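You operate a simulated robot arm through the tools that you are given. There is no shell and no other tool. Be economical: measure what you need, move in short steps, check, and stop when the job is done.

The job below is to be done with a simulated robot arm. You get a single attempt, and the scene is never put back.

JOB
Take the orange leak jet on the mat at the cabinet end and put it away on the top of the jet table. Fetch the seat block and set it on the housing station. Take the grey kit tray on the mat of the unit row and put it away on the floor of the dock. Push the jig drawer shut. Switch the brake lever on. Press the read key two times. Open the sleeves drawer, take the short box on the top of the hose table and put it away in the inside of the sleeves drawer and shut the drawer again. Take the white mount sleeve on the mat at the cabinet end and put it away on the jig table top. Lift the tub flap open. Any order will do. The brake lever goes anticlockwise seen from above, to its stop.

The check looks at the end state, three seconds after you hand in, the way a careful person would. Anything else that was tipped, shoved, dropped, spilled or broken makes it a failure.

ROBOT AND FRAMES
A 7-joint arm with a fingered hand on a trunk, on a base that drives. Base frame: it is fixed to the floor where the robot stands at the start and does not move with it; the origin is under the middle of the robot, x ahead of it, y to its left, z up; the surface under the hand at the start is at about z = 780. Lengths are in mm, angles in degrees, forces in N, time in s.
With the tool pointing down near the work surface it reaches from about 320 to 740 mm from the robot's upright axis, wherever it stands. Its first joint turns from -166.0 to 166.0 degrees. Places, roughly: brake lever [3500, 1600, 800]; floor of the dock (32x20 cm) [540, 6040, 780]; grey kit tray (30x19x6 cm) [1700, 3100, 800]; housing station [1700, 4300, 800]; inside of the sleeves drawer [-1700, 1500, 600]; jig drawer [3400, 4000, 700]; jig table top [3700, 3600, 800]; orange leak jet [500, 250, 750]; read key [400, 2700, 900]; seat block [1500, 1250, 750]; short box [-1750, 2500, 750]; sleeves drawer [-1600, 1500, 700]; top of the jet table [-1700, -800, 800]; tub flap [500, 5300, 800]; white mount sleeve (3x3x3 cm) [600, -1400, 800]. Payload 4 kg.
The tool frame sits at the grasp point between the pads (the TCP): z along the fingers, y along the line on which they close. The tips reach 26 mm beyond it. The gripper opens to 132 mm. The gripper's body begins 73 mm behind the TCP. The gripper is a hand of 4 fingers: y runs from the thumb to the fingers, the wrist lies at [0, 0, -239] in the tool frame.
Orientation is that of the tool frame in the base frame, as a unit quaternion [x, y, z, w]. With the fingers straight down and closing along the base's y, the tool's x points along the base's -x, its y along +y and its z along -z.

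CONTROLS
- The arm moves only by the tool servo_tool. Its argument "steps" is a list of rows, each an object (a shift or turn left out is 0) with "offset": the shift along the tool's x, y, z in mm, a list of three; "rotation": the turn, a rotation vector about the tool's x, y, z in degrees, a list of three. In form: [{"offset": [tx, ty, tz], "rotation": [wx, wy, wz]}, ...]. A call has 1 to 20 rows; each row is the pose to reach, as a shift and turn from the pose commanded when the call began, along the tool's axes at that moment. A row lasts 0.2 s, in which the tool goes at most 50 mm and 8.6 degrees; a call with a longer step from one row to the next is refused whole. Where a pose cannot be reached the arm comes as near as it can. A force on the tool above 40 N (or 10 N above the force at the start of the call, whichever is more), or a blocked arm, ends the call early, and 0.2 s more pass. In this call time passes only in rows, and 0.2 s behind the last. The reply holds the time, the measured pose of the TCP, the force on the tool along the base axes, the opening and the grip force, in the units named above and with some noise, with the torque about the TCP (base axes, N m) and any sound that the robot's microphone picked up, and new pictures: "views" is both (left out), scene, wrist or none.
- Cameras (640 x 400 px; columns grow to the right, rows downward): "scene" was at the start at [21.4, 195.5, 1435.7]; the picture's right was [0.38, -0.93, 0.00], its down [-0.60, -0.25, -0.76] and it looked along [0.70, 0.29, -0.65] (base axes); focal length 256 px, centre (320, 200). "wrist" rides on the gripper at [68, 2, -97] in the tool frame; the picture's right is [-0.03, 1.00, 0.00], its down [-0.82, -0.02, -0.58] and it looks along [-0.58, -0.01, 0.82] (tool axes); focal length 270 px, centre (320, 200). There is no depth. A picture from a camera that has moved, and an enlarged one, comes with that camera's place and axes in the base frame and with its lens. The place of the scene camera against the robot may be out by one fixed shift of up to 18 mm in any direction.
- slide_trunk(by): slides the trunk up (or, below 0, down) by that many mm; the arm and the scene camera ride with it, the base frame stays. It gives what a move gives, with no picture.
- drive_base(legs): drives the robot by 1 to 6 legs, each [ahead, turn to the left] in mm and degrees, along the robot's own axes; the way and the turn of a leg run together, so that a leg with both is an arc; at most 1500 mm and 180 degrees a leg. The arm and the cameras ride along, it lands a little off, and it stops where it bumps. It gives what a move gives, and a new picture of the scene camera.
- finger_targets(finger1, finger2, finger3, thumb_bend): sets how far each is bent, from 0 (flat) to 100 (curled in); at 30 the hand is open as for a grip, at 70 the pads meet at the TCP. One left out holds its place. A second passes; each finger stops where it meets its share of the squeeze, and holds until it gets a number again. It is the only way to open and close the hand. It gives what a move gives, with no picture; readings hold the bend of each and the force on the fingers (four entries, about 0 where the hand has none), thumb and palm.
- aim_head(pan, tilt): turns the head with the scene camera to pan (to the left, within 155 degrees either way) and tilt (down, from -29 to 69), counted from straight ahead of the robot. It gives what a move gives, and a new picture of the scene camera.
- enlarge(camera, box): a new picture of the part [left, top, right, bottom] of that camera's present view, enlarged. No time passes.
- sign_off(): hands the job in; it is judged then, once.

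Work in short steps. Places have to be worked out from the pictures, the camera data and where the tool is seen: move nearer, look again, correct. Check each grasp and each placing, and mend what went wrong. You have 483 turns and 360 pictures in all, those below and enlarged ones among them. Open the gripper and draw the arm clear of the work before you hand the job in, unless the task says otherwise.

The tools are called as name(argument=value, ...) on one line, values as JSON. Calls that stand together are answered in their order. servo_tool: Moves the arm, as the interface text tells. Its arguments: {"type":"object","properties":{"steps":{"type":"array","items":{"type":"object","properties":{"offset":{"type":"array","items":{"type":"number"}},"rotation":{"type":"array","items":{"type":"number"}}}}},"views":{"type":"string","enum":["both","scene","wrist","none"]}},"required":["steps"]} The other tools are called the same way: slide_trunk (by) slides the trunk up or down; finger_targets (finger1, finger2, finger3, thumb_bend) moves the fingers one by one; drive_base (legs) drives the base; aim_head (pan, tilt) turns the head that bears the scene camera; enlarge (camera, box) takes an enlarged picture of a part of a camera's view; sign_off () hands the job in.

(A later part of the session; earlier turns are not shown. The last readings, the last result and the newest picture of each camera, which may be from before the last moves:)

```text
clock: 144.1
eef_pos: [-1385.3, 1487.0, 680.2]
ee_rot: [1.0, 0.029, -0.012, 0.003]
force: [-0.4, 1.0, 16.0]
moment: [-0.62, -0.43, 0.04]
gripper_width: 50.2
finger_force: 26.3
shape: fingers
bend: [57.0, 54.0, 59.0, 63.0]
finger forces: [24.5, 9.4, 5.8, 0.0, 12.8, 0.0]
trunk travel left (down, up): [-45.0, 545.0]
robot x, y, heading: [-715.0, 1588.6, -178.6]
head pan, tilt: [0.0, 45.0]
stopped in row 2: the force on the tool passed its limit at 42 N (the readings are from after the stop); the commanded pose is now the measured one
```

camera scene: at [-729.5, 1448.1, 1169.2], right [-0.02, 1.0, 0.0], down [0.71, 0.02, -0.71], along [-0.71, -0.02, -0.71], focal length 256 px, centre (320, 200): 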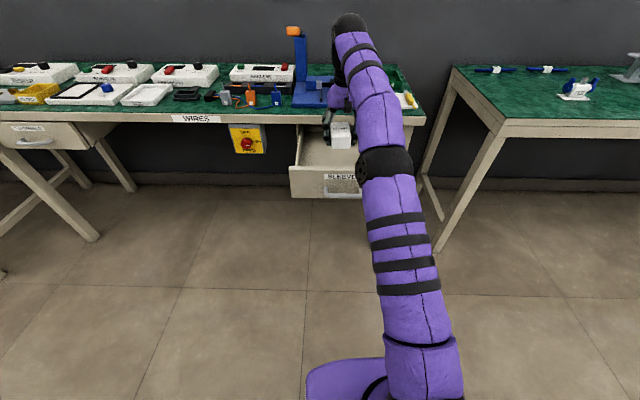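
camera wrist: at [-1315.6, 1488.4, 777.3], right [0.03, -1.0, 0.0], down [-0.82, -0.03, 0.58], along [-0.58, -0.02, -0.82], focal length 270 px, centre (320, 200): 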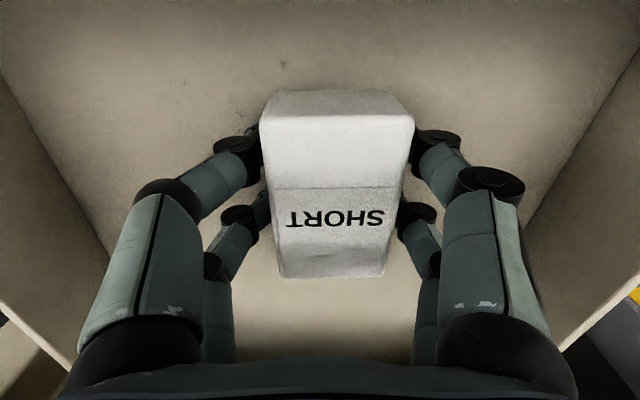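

Down on the drawer floor. I ease up a hair, open the hand, and lift out with the trunk.

servo_tool(steps=[{"offset": [0, 0, -2]}], views="none")

finger_targets(finger1=42, finger2=42, finger3=42, thumb_bend=42)

slide_trunk(by=355)

servo_tool(steps=[{"offset": [0, 0, 0]}], views="both")

```text
clock: 144.5
eef_pos: [-1385.9, 1486.0, 680.2]
ee_rot: [1.0, 0.029, -0.01, 0.002]
force: [-1.0, 0.6, 11.1]
moment: [-0.42, -0.22, -0.08]
gripper_width: 50.1
finger_force: 23.9
shape: fingers
bend: [56.0, 54.0, 59.0, 63.0]
finger forces: [19.3, 10.4, 5.9, 0.1, 12.8, 0.1]
trunk travel left (down, up): [-45.0, 545.0]
robot x, y, heading: [-713.2, 1589.6, -178.3]
head pan, tilt: [0.0, 45.0]
```

```text
clock: 145.5
eef_pos: [-1384.6, 1486.8, 680.0]
ee_rot: [1.0, 0.029, -0.009, 0.002]
force: [1.1, -2.7, 8.1]
moment: [0.47, -0.19, -0.14]
gripper_width: 91.3
finger_force: 4.5
shape: fingers
bend: [42.0, 42.0, 42.0, 43.0]
finger forces: [0.0, 0.1, 0.0, 0.1, 8.9, 0.0]
trunk travel left (down, up): [-45.0, 545.0]
robot x, y, heading: [-715.9, 1590.1, -178.5]
head pan, tilt: [0.0, 45.0]
```

```text
clock: 149.0
eef_pos: [-1384.8, 1485.9, 1034.2]
ee_rot: [1.0, 0.029, -0.009, 0.002]
force: [-0.3, -0.2, -0.3]
moment: [0.03, -0.02, 0.0]
gripper_width: 92.7
finger_force: 0.1
shape: fingers
bend: [42.0, 42.0, 42.0, 42.0]
finger forces: [0.0, 0.0, 0.0, 0.0, 0.0, 0.1]
trunk travel left (down, up): [-400.0, 190.0]
robot x, y, heading: [-716.8, 1594.2, -178.9]
head pan, tilt: [0.0, 45.0]
```

```text
clock: 149.4
eef_pos: [-1385.7, 1485.7, 1034.0]
ee_rot: [1.0, 0.029, -0.009, 0.002]
force: [-0.2, 0.0, -0.7]
moment: [0.02, 0.01, 0.0]
gripper_width: 92.6
finger_force: 0.1
shape: fingers
bend: [42.0, 42.0, 42.0, 42.0]
finger forces: [0.0, 0.0, 0.0, 0.0, 0.0, 0.1]
trunk travel left (down, up): [-400.0, 190.0]
robot x, y, heading: [-710.7, 1588.4, -178.8]
head pan, tilt: [0.0, 45.0]
camera scene: at [-729.5, 1448.1, 1429.2], right [-0.02, 1.0, 0.0], down [0.71, 0.02, -0.71], along [-0.71, -0.02, -0.71], focal length 256 px, centre (320, 200)
camera wrist: at [-1314.6, 1488.7, 1129.1], right [0.03, -1.0, 0.0], down [-0.81, -0.02, 0.59], along [-0.59, -0.02, -0.81], focal length 270 px, centre (320, 200)
```

scene: 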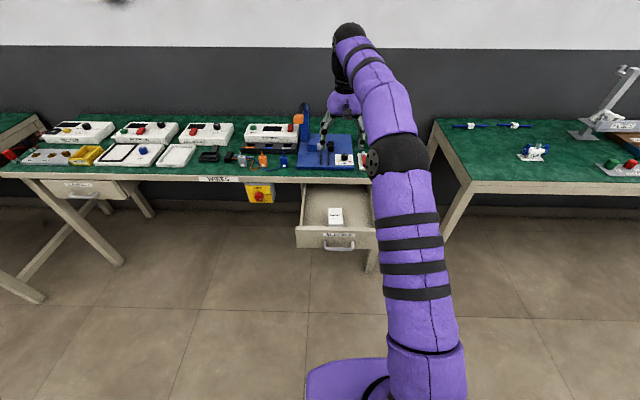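
wrist: 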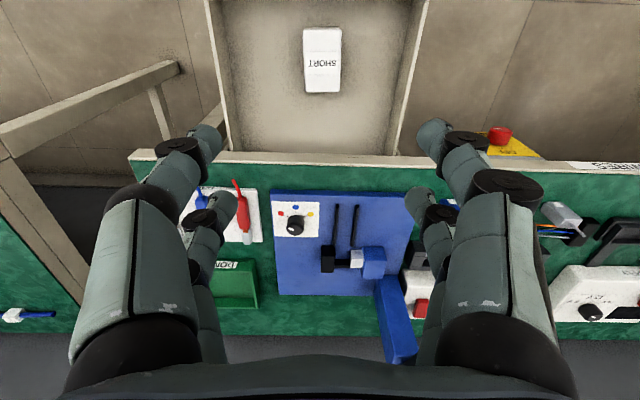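

The SHORT box lies in the drawer. To shut it, I close the hand, draw it back in front of the handle, lower it, and push by driving ahead.

finger_targets(finger1=70, finger2=70, finger3=70, thumb_bend=70)

servo_tool(steps=[{"offset": [43, 0, 0]}, {"offset": [86, 0, 0]}, {"offset": [129, 0, 0]}, {"offset": [172, 0, 0]}, {"offset": [215, 0, 0]}, {"offset": [255, 0, 0]}], views="none")

slide_trunk(by=-345)

servo_tool(steps=[{"offset": [0, 0, 0]}], views="both")

```text
clock: 150.4
eef_pos: [-1385.3, 1486.6, 1034.7]
ee_rot: [1.0, 0.028, -0.01, 0.003]
force: [0.5, 0.1, -0.3]
moment: [-0.04, -0.01, 0.0]
gripper_width: 1.5
finger_force: 0.0
shape: fingers
bend: [70.0, 70.0, 70.0, 70.0]
finger forces: [0.0, 0.0, 0.0, 0.0, 0.1, 0.1]
trunk travel left (down, up): [-400.0, 190.0]
robot x, y, heading: [-714.1, 1590.8, -178.7]
head pan, tilt: [0.0, 45.0]
```

```text
clock: 151.8
eef_pos: [-1130.6, 1501.5, 1028.2]
ee_rot: [1.0, 0.029, -0.01, 0.002]
force: [0.3, 1.0, 0.7]
moment: [0.03, 0.02, 0.01]
gripper_width: 1.3
finger_force: 0.0
shape: fingers
bend: [70.0, 70.0, 70.0, 70.0]
finger forces: [0.0, 0.1, 0.1, 0.0, 0.0, 0.0]
trunk travel left (down, up): [-400.0, 190.0]
robot x, y, heading: [-714.2, 1591.7, -178.7]
head pan, tilt: [0.0, 45.0]
```

```text
clock: 155.2
eef_pos: [-1131.2, 1501.3, 683.6]
ee_rot: [1.0, 0.028, -0.01, 0.002]
force: [-0.7, -0.4, 0.4]
moment: [-0.01, -0.02, -0.03]
gripper_width: 1.8
finger_force: 0.0
shape: fingers
bend: [70.0, 70.0, 70.0, 70.0]
finger forces: [0.0, 0.0, 0.0, 0.0, 0.0, 0.0]
trunk travel left (down, up): [-55.0, 535.0]
robot x, y, heading: [-716.6, 1594.0, -178.6]
head pan, tilt: [0.0, 45.0]
```

```text
clock: 155.6
eef_pos: [-1131.8, 1500.8, 684.3]
ee_rot: [1.0, 0.029, -0.01, 0.003]
force: [0.8, 0.5, -0.2]
moment: [-0.03, 0.0, 0.04]
gripper_width: 1.6
finger_force: 0.1
shape: fingers
bend: [70.0, 70.0, 70.0, 70.0]
finger forces: [0.0, 0.0, 0.0, 0.0, 0.0, 0.0]
trunk travel left (down, up): [-55.0, 535.0]
robot x, y, heading: [-714.1, 1587.0, -178.5]
head pan, tilt: [0.0, 45.0]
camera scene: at [-729.3, 1448.1, 1084.2], right [-0.02, 1.0, 0.0], down [0.71, 0.02, -0.71], along [-0.71, -0.02, -0.71], focal length 256 px, centre (320, 200)
camera wrist: at [-1060.4, 1503.8, 778.4], right [0.03, -1.0, 0.0], down [-0.81, -0.02, 0.59], along [-0.59, -0.02, -0.81], focal length 270 px, centre (320, 200)
```

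scene: 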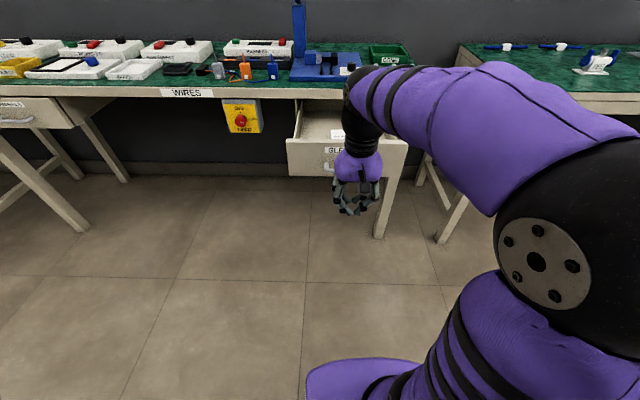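
wrist: 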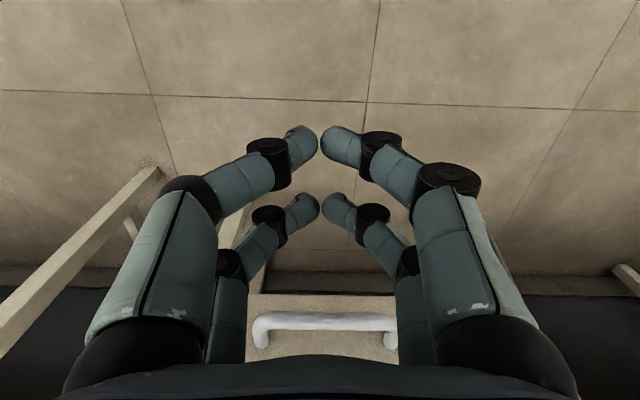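

The handle is right ahead of the closed fingers. I push in stages by driving.

drive_base(legs=[[120, 0]])

drive_base(legs=[[130, 0]])

```text
clock: 156.8
eef_pos: [-1250.7, 1498.4, 683.4]
ee_rot: [1.0, 0.029, -0.01, 0.002]
force: [0.8, 0.0, -0.3]
moment: [-0.01, 0.03, 0.0]
gripper_width: 1.7
finger_force: 0.1
shape: fingers
bend: [70.0, 70.0, 70.0, 70.0]
finger forces: [0.0, 0.0, 0.0, 0.0, 0.0, 0.0]
trunk travel left (down, up): [-55.0, 535.0]
robot x, y, heading: [-833.5, 1585.7, -178.8]
head pan, tilt: [0.0, 45.0]
camera scene: at [-848.7, 1445.3, 1084.2], right [-0.02, 1.0, 0.0], down [0.71, 0.02, -0.71], along [-0.71, -0.02, -0.71], focal length 256 px, centre (320, 200)
```

scene: 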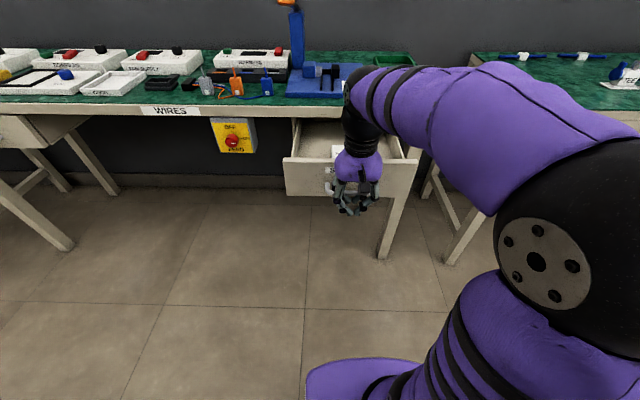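

```text
clock: 158.1
eef_pos: [-1380.8, 1493.7, 682.6]
ee_rot: [1.0, 0.028, -0.009, 0.002]
force: [-0.6, -0.5, 0.4]
moment: [-0.02, -0.02, -0.01]
gripper_width: 1.5
finger_force: 0.0
shape: fingers
bend: [70.0, 70.0, 70.0, 70.0]
finger forces: [0.0, 0.1, 0.1, 0.1, 0.2, 0.1]
trunk travel left (down, up): [-55.0, 535.0]
robot x, y, heading: [-961.1, 1585.0, -178.6]
head pan, tilt: [0.0, 45.0]
camera scene: at [-978.5, 1442.2, 1084.2], right [-0.02, 1.0, 0.0], down [0.71, 0.02, -0.71], along [-0.71, -0.02, -0.71], focal length 256 px, centre (320, 200)
```

scene: 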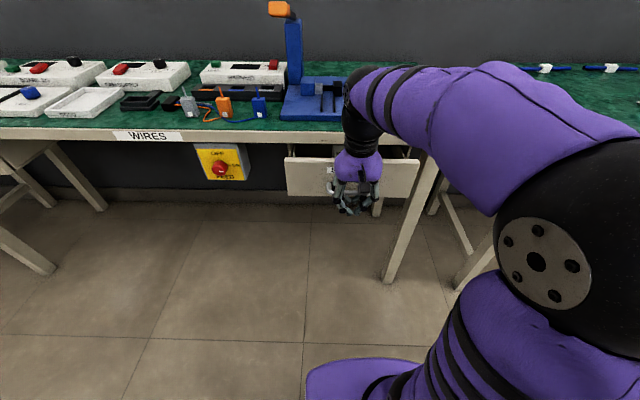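

drive_base(legs=[[90, 0]])

enlarge(camera="scene", box=[240, 100, 440, 225])

```text
clock: 159.2
eef_pos: [-1445.4, 1494.0, 683.5]
ee_rot: [1.0, 0.028, 0.001, 0.002]
force: [8.3, 1.7, 6.6]
moment: [0.14, 0.09, -0.21]
gripper_width: 1.5
finger_force: 5.3
shape: fingers
bend: [70.0, 70.0, 70.0, 70.0]
finger forces: [0.0, 0.5, 9.7, 0.0, 0.1, 0.0]
trunk travel left (down, up): [-55.0, 535.0]
robot x, y, heading: [-1034.7, 1583.7, -178.6]
head pan, tilt: [0.0, 45.0]
stopped in leg 1: the force on the tool passed its limit at 66 N (the readings are from after the stop); the commanded pose is now the measured one
camera scene: at [-1048.7, 1440.6, 1084.1], right [-0.02, 1.0, 0.0], down [0.71, 0.02, -0.71], along [-0.71, -0.02, -0.71], focal length 256 px, centre (320, 200)
```

scene: 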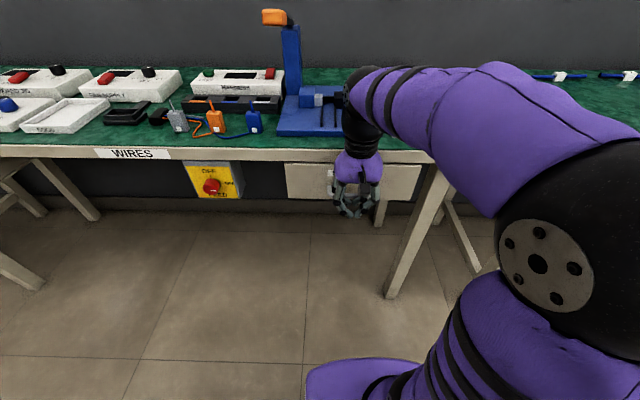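

```text
3.20 times, centred on (340, 162) of scene
camera zoom: at [-1048.7, 1440.6, 1084.1], right [-0.02, 1.0, 0.0], down [0.71, 0.02, -0.71], along [-0.71, -0.02, -0.71], focal length 819 px, centre (256, 320)
```

zoom: 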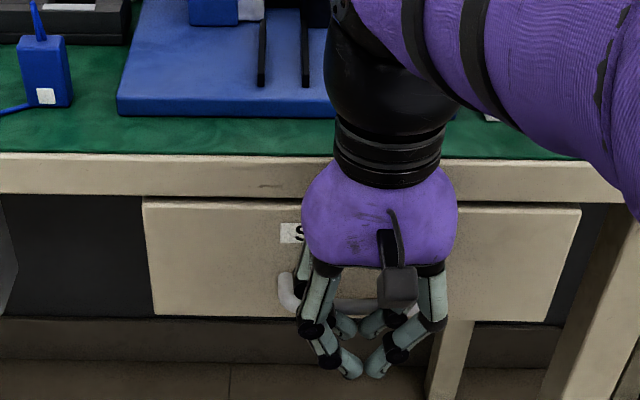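

The drawer hit its stop with 66 N, so it should be shut. I back off, raise the trunk and check.

drive_base(legs=[[-450, 0]])

slide_trunk(by=345)

enlarge(camera="scene", box=[200, 80, 440, 230])

```text
clock: 161.9
eef_pos: [-995.2, 1504.6, 682.8]
ee_rot: [1.0, 0.027, 0.002, 0.001]
force: [-1.1, -0.9, 0.2]
moment: [0.02, 0.01, -0.01]
gripper_width: 1.3
finger_force: 0.0
shape: fingers
bend: [70.0, 70.0, 70.0, 70.0]
finger forces: [0.0, 0.0, 0.0, 0.1, 0.1, 0.1]
trunk travel left (down, up): [-55.0, 535.0]
robot x, y, heading: [-586.0, 1589.5, -178.6]
head pan, tilt: [0.0, 45.0]
camera scene: at [-599.3, 1450.9, 1084.2], right [-0.02, 1.0, 0.0], down [0.71, 0.02, -0.71], along [-0.71, -0.02, -0.71], focal length 256 px, centre (320, 200)
```

scene: 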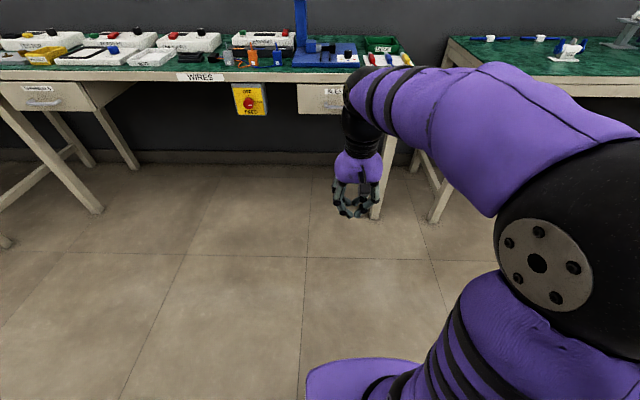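

```text
clock: 165.2
eef_pos: [-995.7, 1505.6, 1027.9]
ee_rot: [1.0, 0.027, 0.002, 0.001]
force: [0.2, 0.8, -0.1]
moment: [0.0, -0.02, 0.03]
gripper_width: 1.8
finger_force: 0.1
shape: fingers
bend: [70.0, 70.0, 70.0, 70.0]
finger forces: [0.1, 0.1, 0.0, 0.0, 0.1, 0.1]
trunk travel left (down, up): [-400.0, 190.0]
robot x, y, heading: [-583.8, 1592.9, -178.8]
head pan, tilt: [0.0, 45.0]
```

```text
2.67 times, centred on (320, 155) of scene
camera zoom: at [-599.3, 1450.9, 1429.2], right [-0.02, 1.0, 0.0], down [0.71, 0.02, -0.71], along [-0.71, -0.02, -0.71], focal length 683 px, centre (320, 320)
```

zoom: 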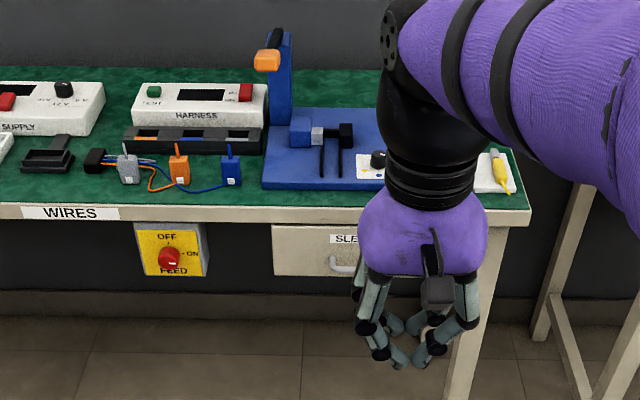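

The sleeves drawer is shut flush. Next is the read key at (400, 2700, 900) on the main bench; I drive there.

drive_base(legs=[[0, -91.3], [1110, 0], [0, -90], [330, 0]])

aim_head(pan=10, tilt=35)

```text
clock: 181.3
eef_pos: [155.4, 2765.4, 1027.9]
ee_rot: [-0.005, 1.0, 0.001, -0.001]
force: [0.0, -0.3, 0.0]
moment: [-0.01, -0.02, 0.03]
gripper_width: 1.6
finger_force: 0.1
shape: fingers
bend: [70.0, 70.0, 70.0, 70.0]
finger forces: [0.1, 0.1, 0.1, 0.1, 0.0, 0.1]
trunk travel left (down, up): [-400.0, 190.0]
robot x, y, heading: [-263.1, 2694.8, -1.0]
head pan, tilt: [0.0, 45.0]
camera scene: at [-232.0, 2857.7, 1429.2], right [-0.02, -1.0, 0.0], down [-0.71, 0.01, -0.71], along [0.71, -0.01, -0.71], focal length 256 px, centre (320, 200)
```

scene: 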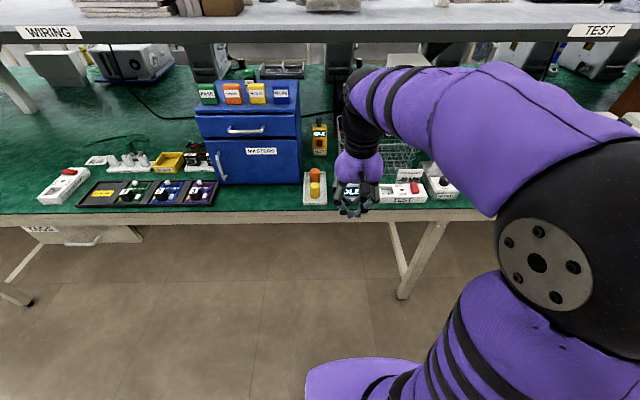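

```text
clock: 182.0
eef_pos: [155.7, 2765.0, 1027.5]
ee_rot: [-0.006, 1.0, 0.001, -0.001]
force: [0.4, -0.2, -0.5]
moment: [-0.02, -0.03, 0.02]
gripper_width: 1.4
finger_force: 0.1
shape: fingers
bend: [70.0, 70.0, 70.0, 70.0]
finger forces: [0.0, 0.0, 0.0, 0.0, 0.0, 0.0]
trunk travel left (down, up): [-400.0, 190.0]
robot x, y, heading: [-256.7, 2696.9, -1.3]
head pan, tilt: [10.0, 35.0]
camera scene: at [-226.4, 2872.8, 1444.0], right [0.15, -0.99, 0.0], down [-0.57, -0.09, -0.82], along [0.81, 0.13, -0.57], focal length 256 px, centre (320, 200)
```

scene: 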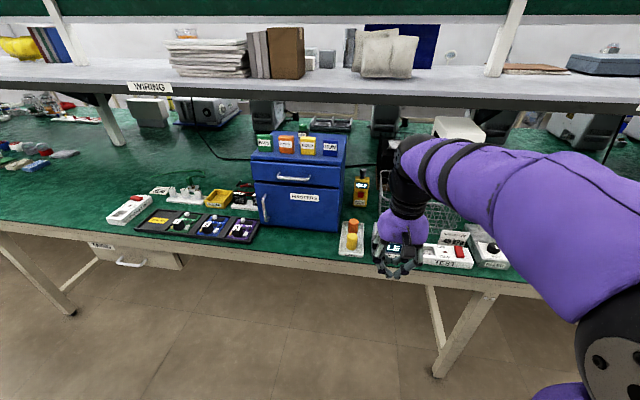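

The hand hides the spot I want. I shift it to the left and zoom in.

servo_tool(steps=[{"offset": [0, 45, -10]}, {"offset": [0, 90, -20]}, {"offset": [0, 135, -30]}, {"offset": [0, 180, -40]}, {"offset": [0, 225, -50]}], views="none")

enlarge(camera="scene", box=[340, 160, 520, 280])

```text
clock: 183.2
eef_pos: [152.5, 2990.0, 1075.8]
ee_rot: [-0.004, 1.0, 0.0, -0.001]
force: [0.1, -0.1, -0.1]
moment: [0.01, -0.03, 0.01]
gripper_width: 1.0
finger_force: 0.0
shape: fingers
bend: [70.0, 70.0, 70.0, 70.0]
finger forces: [0.1, 0.0, 0.0, 0.1, 0.1, 0.0]
trunk travel left (down, up): [-400.0, 190.0]
robot x, y, heading: [-258.3, 2693.0, -1.0]
head pan, tilt: [10.0, 35.0]
```

```text
3.33 times, centred on (430, 220) of scene
camera zoom: at [-226.3, 2872.8, 1444.0], right [0.16, -0.99, 0.0], down [-0.57, -0.09, -0.82], along [0.81, 0.13, -0.57], focal length 853 px, centre (-47, 133)
```

zoom: 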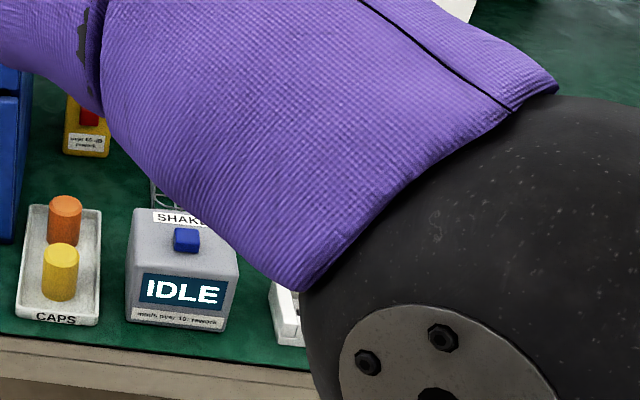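

There is a SHAKE… unit with a blue button near (430, 2745). I need the labels, so I bring the wrist camera over it.

servo_tool(steps=[{"offset": [0, -45, -10]}, {"offset": [0, -90, -20]}, {"offset": [0, -135, -30]}, {"offset": [0, -180, -40]}, {"offset": [0, -225, -40]}], views="wrist")

enlarge(camera="wrist", box=[200, 180, 440, 380])

```text
clock: 184.4
eef_pos: [155.6, 2765.4, 1117.9]
ee_rot: [-0.005, 1.0, 0.001, 0.0]
force: [-0.4, 0.2, -0.9]
moment: [-0.03, -0.06, 0.03]
gripper_width: 1.0
finger_force: 0.0
shape: fingers
bend: [70.0, 70.0, 70.0, 70.0]
finger forces: [0.0, 0.0, 0.0, 0.0, 0.0, 0.1]
trunk travel left (down, up): [-400.0, 190.0]
robot x, y, heading: [-256.9, 2697.5, -1.2]
head pan, tilt: [10.0, 35.0]
camera wrist: at [87.8, 2765.7, 1214.3], right [0.01, 1.0, 0.0], down [0.82, -0.01, 0.58], along [0.58, -0.01, -0.82], focal length 270 px, centre (320, 200)
```

wrist: 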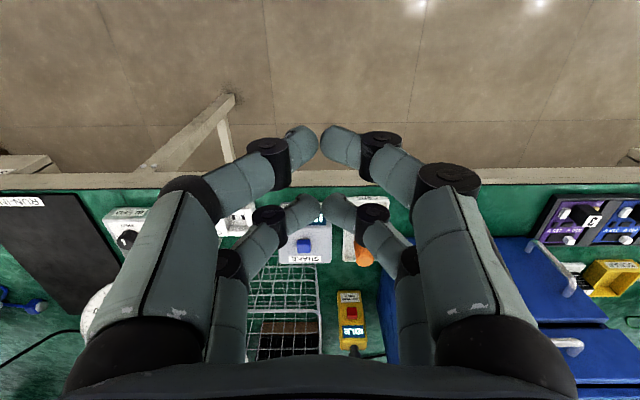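

```text
2.00 times, centred on (320, 280) of wrist
camera zoom: at [87.8, 2765.7, 1214.3], right [0.01, 1.0, 0.0], down [0.82, -0.01, 0.58], along [0.58, -0.01, -0.82], focal length 541 px, centre (320, 40)
```

zoom: 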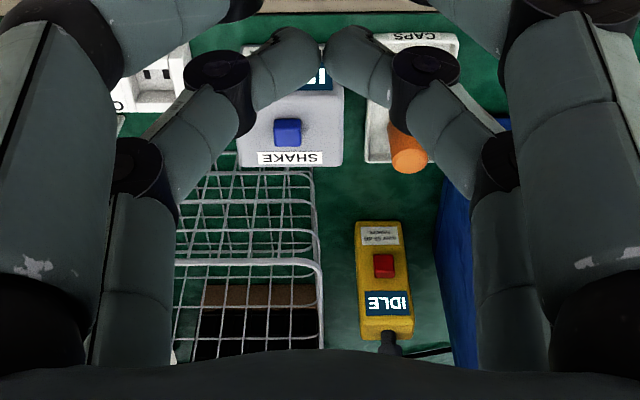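

SHAKE is labelled on the blue button, and a yellow meter has a red key. I look further right for other candidates before choosing.

finger_targets(finger1=25, finger2=25, finger3=25, thumb_bend=25)

servo_tool(steps=[{"offset": [0, -40, -20]}, {"offset": [0, -80, -40]}, {"offset": [0, -120, -60]}], views="wrist")

enlarge(camera="wrist", box=[180, 150, 460, 350])

enlarge(camera="scene", box=[340, 150, 520, 280])

```text
clock: 185.4
eef_pos: [155.5, 2763.9, 1117.7]
ee_rot: [-0.005, 1.0, 0.0, -0.001]
force: [-1.1, -0.5, 0.1]
moment: [-0.03, 0.01, 0.02]
gripper_width: 143.2
finger_force: 0.1
shape: fingers
bend: [25.0, 25.0, 25.0, 25.0]
finger forces: [0.0, 0.0, 0.1, 0.0, 0.0, 0.1]
trunk travel left (down, up): [-400.0, 190.0]
robot x, y, heading: [-259.7, 2697.5, -0.8]
head pan, tilt: [10.0, 35.0]
```

```text
clock: 186.2
eef_pos: [156.6, 2645.0, 1178.0]
ee_rot: [-0.005, 1.0, 0.001, -0.001]
force: [0.2, 0.3, -0.4]
moment: [-0.02, -0.02, 0.03]
gripper_width: 143.5
finger_force: 0.1
shape: fingers
bend: [25.0, 25.0, 25.0, 25.0]
finger forces: [0.1, 0.1, 0.0, 0.0, 0.0, 0.0]
trunk travel left (down, up): [-400.0, 190.0]
robot x, y, heading: [-260.0, 2695.8, -1.2]
head pan, tilt: [10.0, 35.0]
camera wrist: at [89.3, 2646.3, 1274.5], right [0.02, 1.0, 0.0], down [0.82, -0.01, 0.58], along [0.58, -0.01, -0.82], focal length 270 px, centre (320, 200)
```

wrist: 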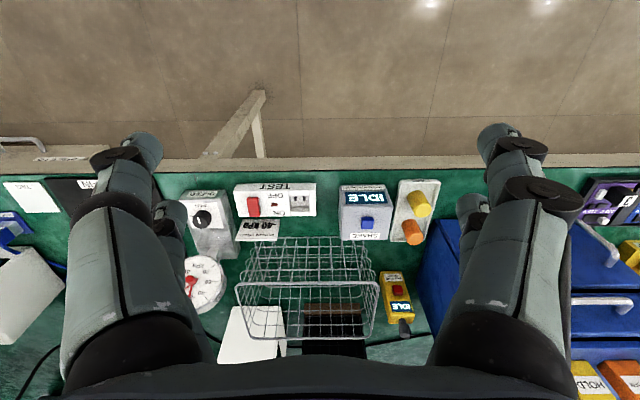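

```text
2.00 times, centred on (320, 250) of wrist
camera zoom: at [89.3, 2646.3, 1274.5], right [0.02, 1.0, 0.0], down [0.82, -0.01, 0.58], along [0.58, -0.01, -0.82], focal length 541 px, centre (320, 100)
```

zoom: 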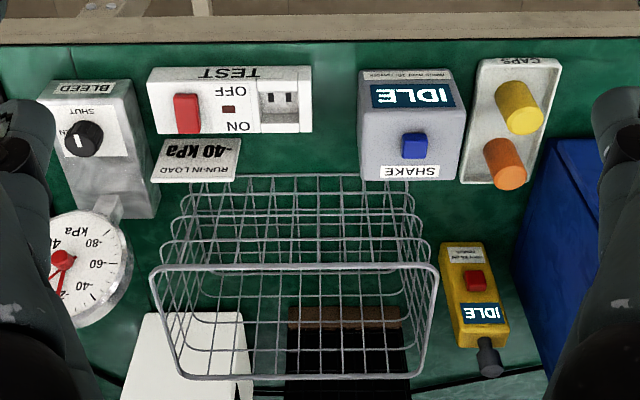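

```text
3.08 times, centred on (430, 215) of scene
camera zoom: at [-226.4, 2872.9, 1444.0], right [0.16, -0.99, 0.0], down [-0.57, -0.09, -0.82], along [0.81, 0.13, -0.57], focal length 788 px, centre (-18, 154)
```

zoom: 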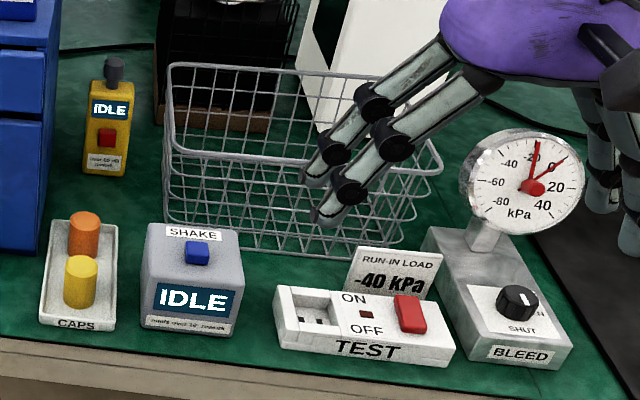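

Only the SHAKE unit's blue key lies at the given place (≈400, 2727, 890). I read the small labels to be sure.

enlarge(camera="scene", box=[376, 218, 424, 248])

enlarge(camera="scene", box=[360, 164, 392, 204])

aim_head(pan=-60, tilt=35)

aim_head(pan=45, tilt=30)

```text
13.33 times, centred on (400, 233) of scene
camera zoom: at [-226.4, 2872.9, 1444.0], right [0.16, -0.99, 0.0], down [-0.57, -0.09, -0.82], along [0.81, 0.13, -0.57], focal length 3414 px, centre (-747, -240)
```

zoom: 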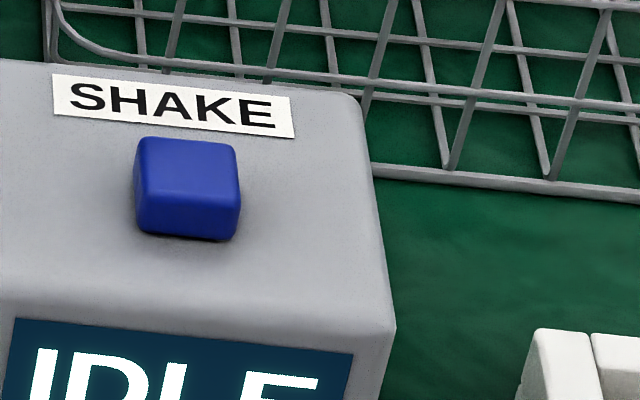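

```text
10.00 times, centred on (376, 184) of scene
camera zoom: at [-226.4, 2872.9, 1444.0], right [0.16, -0.99, 0.0], down [-0.57, -0.09, -0.82], along [0.81, 0.13, -0.57], focal length 2560 px, centre (-240, 360)
```

zoom: 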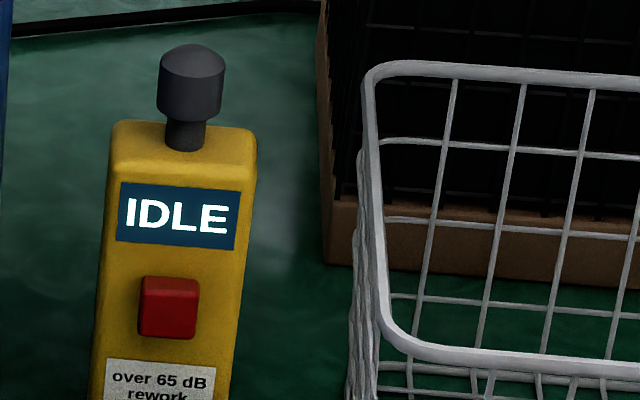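

```text
clock: 187.6
eef_pos: [156.6, 2646.9, 1178.2]
ee_rot: [-0.006, 1.0, 0.001, 0.0]
force: [-0.4, 0.8, -0.4]
moment: [-0.01, -0.02, 0.03]
gripper_width: 143.2
finger_force: 0.0
shape: fingers
bend: [25.0, 25.0, 25.0, 25.0]
finger forces: [0.0, 0.0, 0.0, 0.0, 0.0, 0.0]
trunk travel left (down, up): [-400.0, 190.0]
robot x, y, heading: [-259.9, 2692.1, -1.1]
head pan, tilt: [-60.0, 35.0]
camera scene: at [-270.7, 2782.1, 1444.0], right [-0.87, -0.48, 0.0], down [-0.28, 0.5, -0.82], along [0.4, -0.72, -0.57], focal length 256 px, centre (320, 200)
```

scene: 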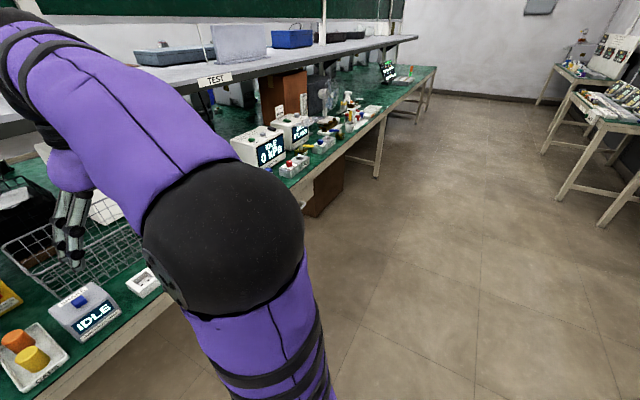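

```text
clock: 189.4
eef_pos: [157.9, 2646.2, 1177.4]
ee_rot: [-0.005, 1.0, 0.001, 0.0]
force: [0.2, 0.7, -0.2]
moment: [0.04, -0.01, -0.02]
gripper_width: 143.3
finger_force: 0.0
shape: fingers
bend: [25.0, 25.0, 25.0, 25.0]
finger forces: [0.0, 0.1, 0.0, 0.0, 0.0, 0.1]
trunk travel left (down, up): [-400.0, 190.0]
robot x, y, heading: [-259.8, 2696.7, -1.3]
head pan, tilt: [45.0, 30.0]
camera scene: at [-248.2, 2921.9, 1451.8], right [0.69, -0.72, 0.0], down [-0.36, -0.35, -0.87], along [0.62, 0.6, -0.5], focal length 256 px, centre (320, 200)
```

scene: 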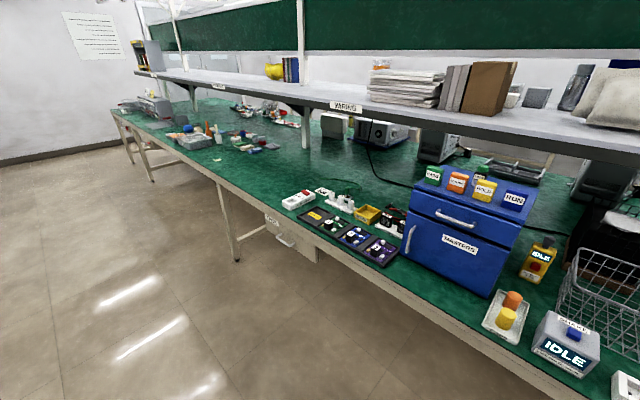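

The blue key it is. I try pointing with a single finger: one at 70, the rest curled, and look at how that appears.

finger_targets(finger1=70, finger2=100, finger3=100, thumb_bend=100)

enlarge(camera="wrist", box=[0, 0, 640, 400])

aim_head(pan=10, tilt=35)

enlarge(camera="scene", box=[360, 100, 520, 250])

```text
clock: 190.4
eef_pos: [157.0, 2645.2, 1177.4]
ee_rot: [-0.005, 1.0, 0.001, 0.0]
force: [-0.8, -0.4, 0.5]
moment: [0.0, 0.0, -0.02]
gripper_width: 19.6
finger_force: 0.0
shape: fingers
bend: [66.0, 74.0, 74.0, 95.0]
finger forces: [0.0, 0.0, 0.0, 0.0, 0.0, 0.1]
trunk travel left (down, up): [-400.0, 190.0]
robot x, y, heading: [-260.9, 2697.3, -1.0]
head pan, tilt: [45.0, 30.0]
```

```text
1.00 times, centred on (320, 200) of wrist (not enlarged: the box is as wide or as high as the picture)
camera zoom: at [89.4, 2646.8, 1274.2], right [0.02, 1.0, 0.0], down [0.82, -0.01, 0.58], along [0.58, -0.01, -0.82], focal length 270 px, centre (320, 200)
```

zoom: 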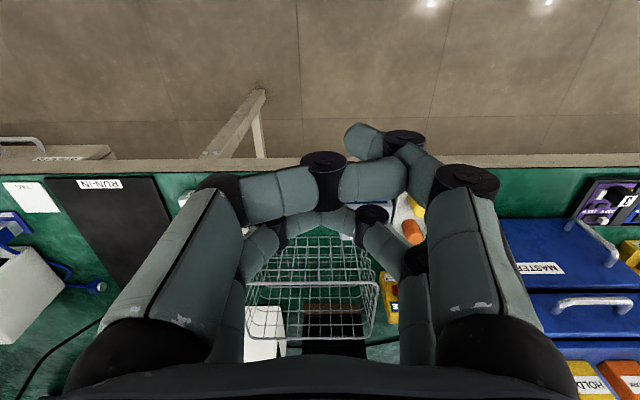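

```text
clock: 191.4
eef_pos: [157.6, 2645.6, 1177.9]
ee_rot: [-0.005, 1.0, 0.001, -0.001]
force: [0.9, 0.7, -1.3]
moment: [-0.02, 0.03, -0.01]
gripper_width: 21.1
finger_force: 0.0
shape: fingers
bend: [66.0, 74.0, 74.0, 96.0]
finger forces: [0.1, 0.0, 0.0, 0.0, 0.0, 0.0]
trunk travel left (down, up): [-400.0, 190.0]
robot x, y, heading: [-262.1, 2694.2, -1.1]
head pan, tilt: [10.0, 35.0]
camera scene: at [-226.4, 2872.9, 1444.0], right [0.16, -0.99, 0.0], down [-0.57, -0.09, -0.82], along [0.81, 0.13, -0.57], focal length 256 px, centre (320, 200)
```

scene: 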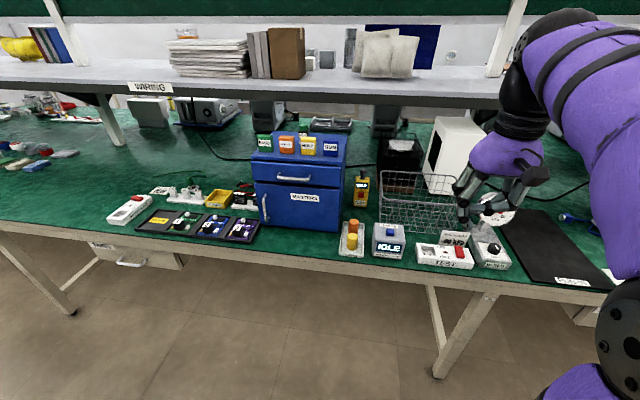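

```text
2.67 times, centred on (440, 175) of scene
camera zoom: at [-226.4, 2872.9, 1444.0], right [0.16, -0.99, 0.0], down [-0.57, -0.09, -0.82], along [0.81, 0.13, -0.57], focal length 683 px, centre (0, 267)
```

zoom: 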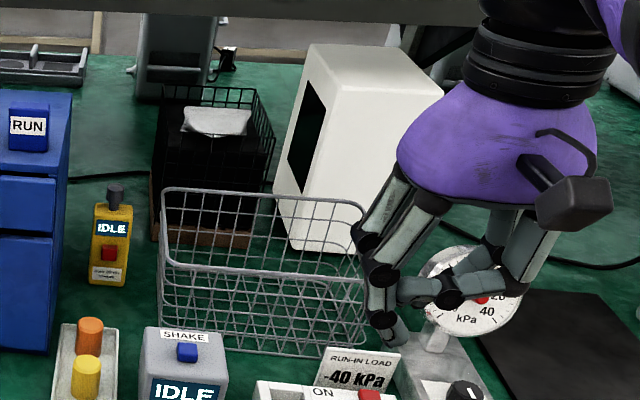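

Finger 1 sits at the near right. I curl 2 and 3 first, with the thumb out of the way, then fold the thumb over.

finger_targets(finger1=55, finger2=55, finger3=55, thumb_bend=30)

finger_targets(finger1=50, finger2=100, finger3=100, thumb_bend=30)

finger_targets(thumb_bend=100)

enlarge(camera="wrist", box=[0, 0, 640, 400])

enlarge(camera="scene", box=[360, 100, 560, 250])

```text
clock: 192.4
eef_pos: [155.1, 2646.2, 1179.1]
ee_rot: [-0.005, 1.0, 0.0, -0.001]
force: [-0.6, 1.7, -0.4]
moment: [0.02, 0.03, 0.03]
gripper_width: 90.6
finger_force: 0.0
shape: fingers
bend: [55.0, 55.0, 55.0, 30.0]
finger forces: [0.0, 0.0, 0.0, 0.0, 0.0, 0.1]
trunk travel left (down, up): [-400.0, 190.0]
robot x, y, heading: [-258.8, 2694.7, -1.2]
head pan, tilt: [10.0, 35.0]
```

```text
clock: 193.4
eef_pos: [156.6, 2644.9, 1178.3]
ee_rot: [-0.005, 1.0, 0.0, 0.0]
force: [0.1, 0.6, 0.0]
moment: [-0.02, -0.01, 0.0]
gripper_width: 99.1
finger_force: 0.0
shape: fingers
bend: [50.0, 74.0, 74.0, 30.0]
finger forces: [0.1, 0.1, 0.1, 0.0, 0.1, 0.0]
trunk travel left (down, up): [-400.0, 190.0]
robot x, y, heading: [-255.1, 2695.3, -1.0]
head pan, tilt: [10.0, 35.0]
```

```text
clock: 194.4
eef_pos: [156.3, 2644.8, 1178.2]
ee_rot: [-0.005, 1.0, 0.001, -0.001]
force: [-0.2, -0.5, -0.8]
moment: [0.0, 0.0, 0.02]
gripper_width: 33.9
finger_force: 0.0
shape: fingers
bend: [50.0, 74.0, 74.0, 100.0]
finger forces: [0.1, 0.0, 0.1, 0.1, 0.0, 0.0]
trunk travel left (down, up): [-400.0, 190.0]
robot x, y, heading: [-257.4, 2691.7, -1.2]
head pan, tilt: [10.0, 35.0]
```

```text
1.00 times, centred on (320, 200) of wrist (not enlarged: the box is as wide or as high as the picture)
camera zoom: at [89.4, 2646.8, 1274.2], right [0.02, 1.0, 0.0], down [0.82, -0.01, 0.58], along [0.58, -0.01, -0.82], focal length 270 px, centre (320, 200)
```

zoom: 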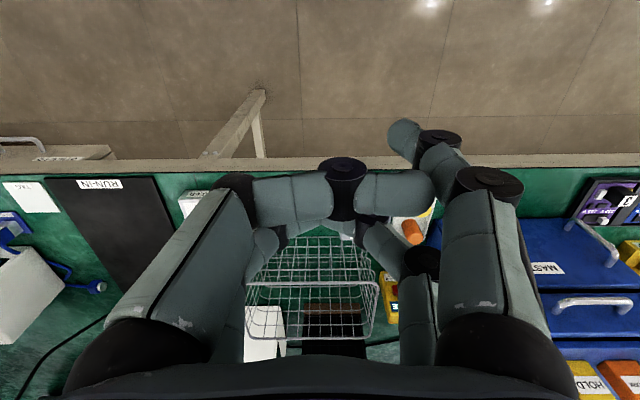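

```text
2.67 times, centred on (460, 175) of scene
camera zoom: at [-226.3, 2872.9, 1444.0], right [0.16, -0.99, 0.0], down [-0.57, -0.09, -0.82], along [0.81, 0.13, -0.57], focal length 683 px, centre (-53, 267)
```

zoom: 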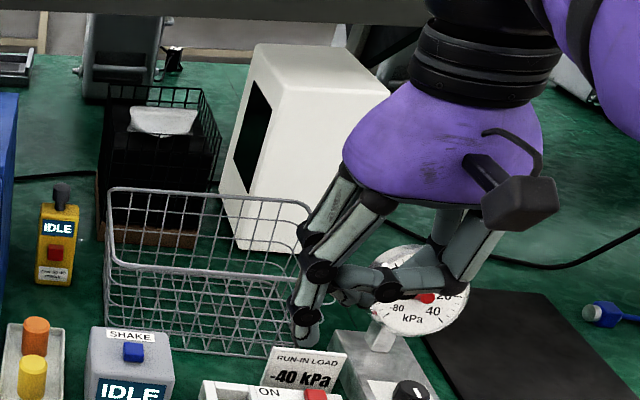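

Finger 1 now sticks out clearly lowest, its tip at about tool (19, 40, 26). I drive 200 mm nearer and measure the key again.

drive_base(legs=[[200, 0]])

servo_tool(steps=[{"offset": [0, 20, 40]}, {"offset": [0, 30, 80]}, {"offset": [0, 40, 120]}, {"offset": [0, 40, 150]}], views="both")

```text
clock: 196.0
eef_pos: [356.3, 2641.9, 1178.1]
ee_rot: [-0.005, 1.0, 0.001, -0.001]
force: [0.0, -0.4, 0.2]
moment: [0.02, 0.04, 0.03]
gripper_width: 33.6
finger_force: 0.1
shape: fingers
bend: [50.0, 74.0, 74.0, 100.0]
finger forces: [0.1, 0.0, 0.0, 0.1, 0.0, 0.0]
trunk travel left (down, up): [-400.0, 190.0]
robot x, y, heading: [-58.6, 2692.8, -1.2]
head pan, tilt: [10.0, 35.0]
camera scene: at [-26.6, 2869.0, 1444.0], right [0.15, -0.99, 0.0], down [-0.57, -0.09, -0.82], along [0.81, 0.13, -0.57], focal length 256 px, centre (320, 200)
```

scene: 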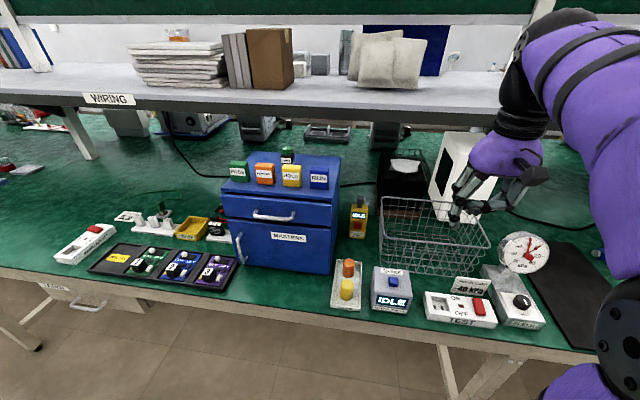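

```text
clock: 197.0
eef_pos: [355.5, 2679.4, 1028.7]
ee_rot: [-0.003, 1.0, 0.001, 0.0]
force: [-0.2, 0.2, 0.0]
moment: [-0.02, 0.02, 0.03]
gripper_width: 33.8
finger_force: 0.1
shape: fingers
bend: [50.0, 74.0, 74.0, 100.0]
finger forces: [0.1, 0.1, 0.1, 0.0, 0.0, 0.0]
trunk travel left (down, up): [-400.0, 190.0]
robot x, y, heading: [-64.8, 2689.7, -0.9]
head pan, tilt: [10.0, 35.0]
camera scene: at [-26.7, 2869.0, 1444.0], right [0.15, -0.99, 0.0], down [-0.57, -0.09, -0.82], along [0.81, 0.13, -0.57], focal length 256 px, centre (320, 200)
camera wrist: at [287.5, 2681.6, 1124.5], right [0.02, 1.0, 0.0], down [0.82, -0.01, 0.58], along [0.58, -0.01, -0.82], focal length 270 px, centre (320, 200)
```

scene: 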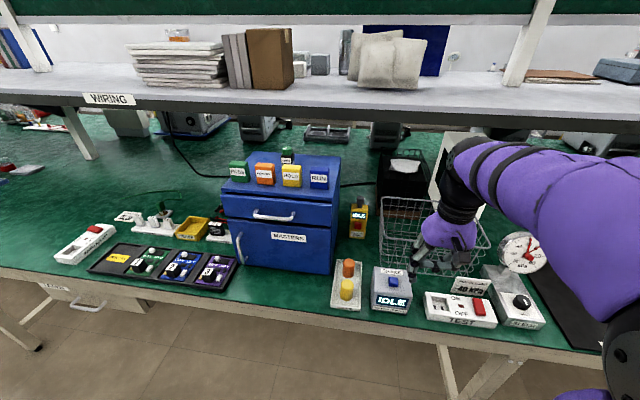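
wrist: 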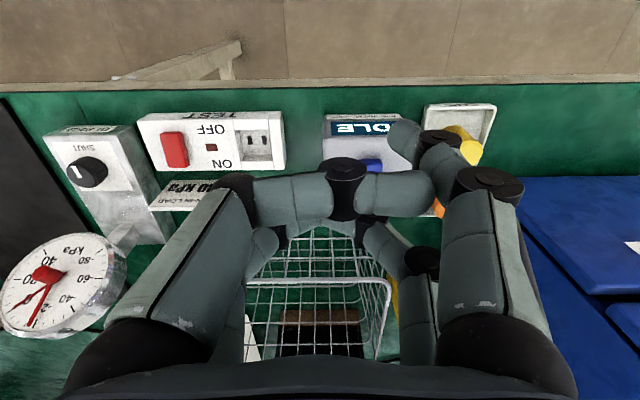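

The key triangulates to (409, 2728, ~895). I bring the finger tip above it, 35 mm clear, and check.

servo_tool(steps=[{"offset": [-36, 5, 20]}, {"offset": [-72, 9, 45]}, {"offset": [-72, 9, 73]}], views="both")

enlarge(camera="scene", box=[340, 180, 500, 320])

```text
clock: 197.8
eef_pos: [427.8, 2690.6, 954.4]
ee_rot: [-0.004, 1.0, 0.0, -0.001]
force: [0.0, 0.1, -0.4]
moment: [-0.01, 0.01, 0.02]
gripper_width: 33.7
finger_force: 0.2
shape: fingers
bend: [50.0, 74.0, 74.0, 100.0]
finger forces: [0.1, 0.0, 0.0, 0.0, 0.0, 0.1]
trunk travel left (down, up): [-400.0, 190.0]
robot x, y, heading: [-59.5, 2693.6, -1.0]
head pan, tilt: [10.0, 35.0]
camera scene: at [-26.4, 2869.0, 1444.0], right [0.15, -0.99, 0.0], down [-0.57, -0.09, -0.82], along [0.81, 0.13, -0.57], focal length 256 px, centre (320, 200)
camera wrist: at [360.7, 2692.0, 1051.0], right [0.02, 1.0, 0.0], down [0.82, -0.01, 0.58], along [0.58, -0.01, -0.82], focal length 270 px, centre (320, 200)
```

scene: 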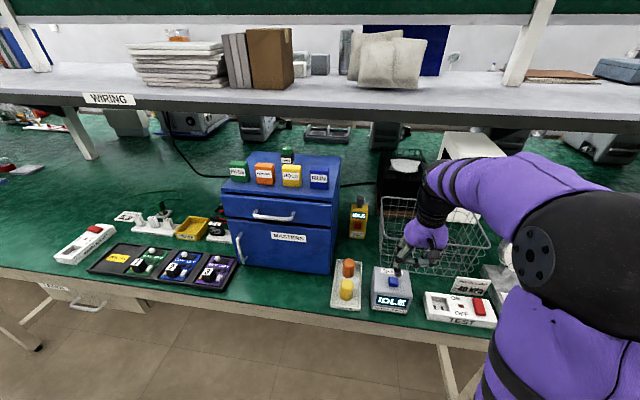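
wrist: 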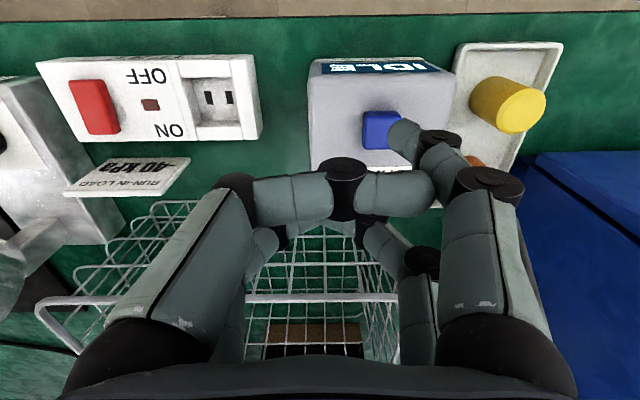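

```text
2.86 times, centred on (420, 250) of scene
camera zoom: at [-26.4, 2869.0, 1444.0], right [0.15, -0.99, 0.0], down [-0.57, -0.09, -0.82], along [0.81, 0.13, -0.57], focal length 732 px, centre (34, 57)
```

zoom: 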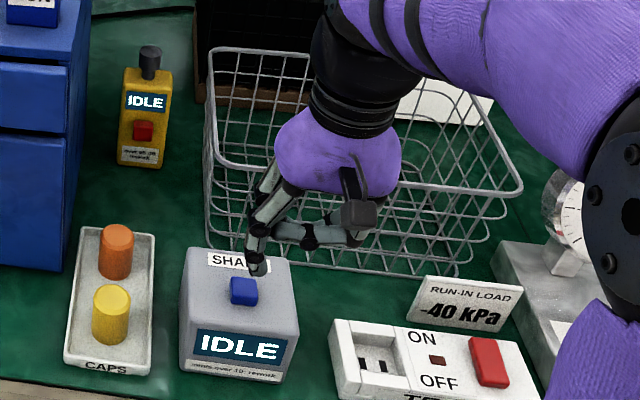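

The key refines to about (428, 2731, 873). I shift 18 mm forward, come down to near contact and look.

servo_tool(steps=[{"offset": [-18, 0, 10]}, {"offset": [-18, 0, 30]}, {"offset": [-18, 0, 40]}], views="both")

enlarge(camera="scene", box=[360, 230, 440, 310])

```text
clock: 198.6
eef_pos: [445.5, 2691.0, 914.9]
ee_rot: [-0.004, 1.0, 0.0, -0.001]
force: [-0.1, -0.3, 0.2]
moment: [-0.04, 0.01, -0.04]
gripper_width: 33.7
finger_force: 0.0
shape: fingers
bend: [50.0, 74.0, 74.0, 100.0]
finger forces: [0.0, 0.1, 0.0, 0.0, 0.1, 0.1]
trunk travel left (down, up): [-400.0, 190.0]
robot x, y, heading: [-62.6, 2691.6, -1.2]
head pan, tilt: [10.0, 35.0]
camera scene: at [-26.6, 2869.0, 1444.0], right [0.15, -0.99, 0.0], down [-0.57, -0.09, -0.82], along [0.81, 0.13, -0.57], focal length 256 px, centre (320, 200)
camera wrist: at [378.4, 2692.4, 1011.2], right [0.02, 1.0, 0.0], down [0.82, -0.01, 0.58], along [0.58, -0.01, -0.82], focal length 270 px, centre (320, 200)
```

scene: 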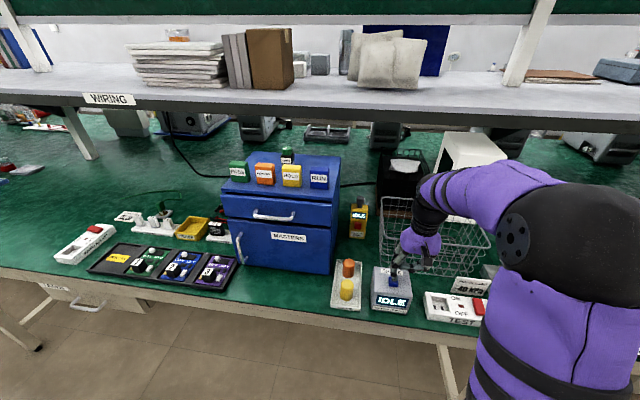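
wrist: 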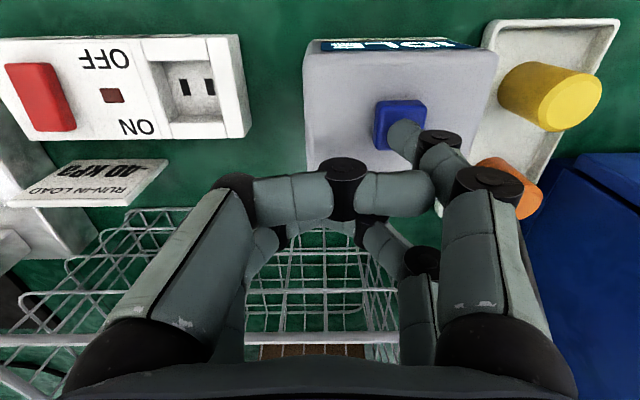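

```text
5.00 times, centred on (400, 270) of scene
camera zoom: at [-26.6, 2869.0, 1444.0], right [0.15, -0.99, 0.0], down [-0.57, -0.09, -0.82], along [0.81, 0.13, -0.57], focal length 1280 px, centre (-80, -150)
```

zoom: 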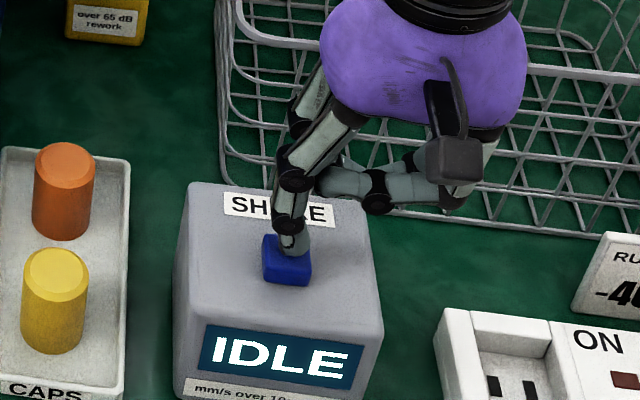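

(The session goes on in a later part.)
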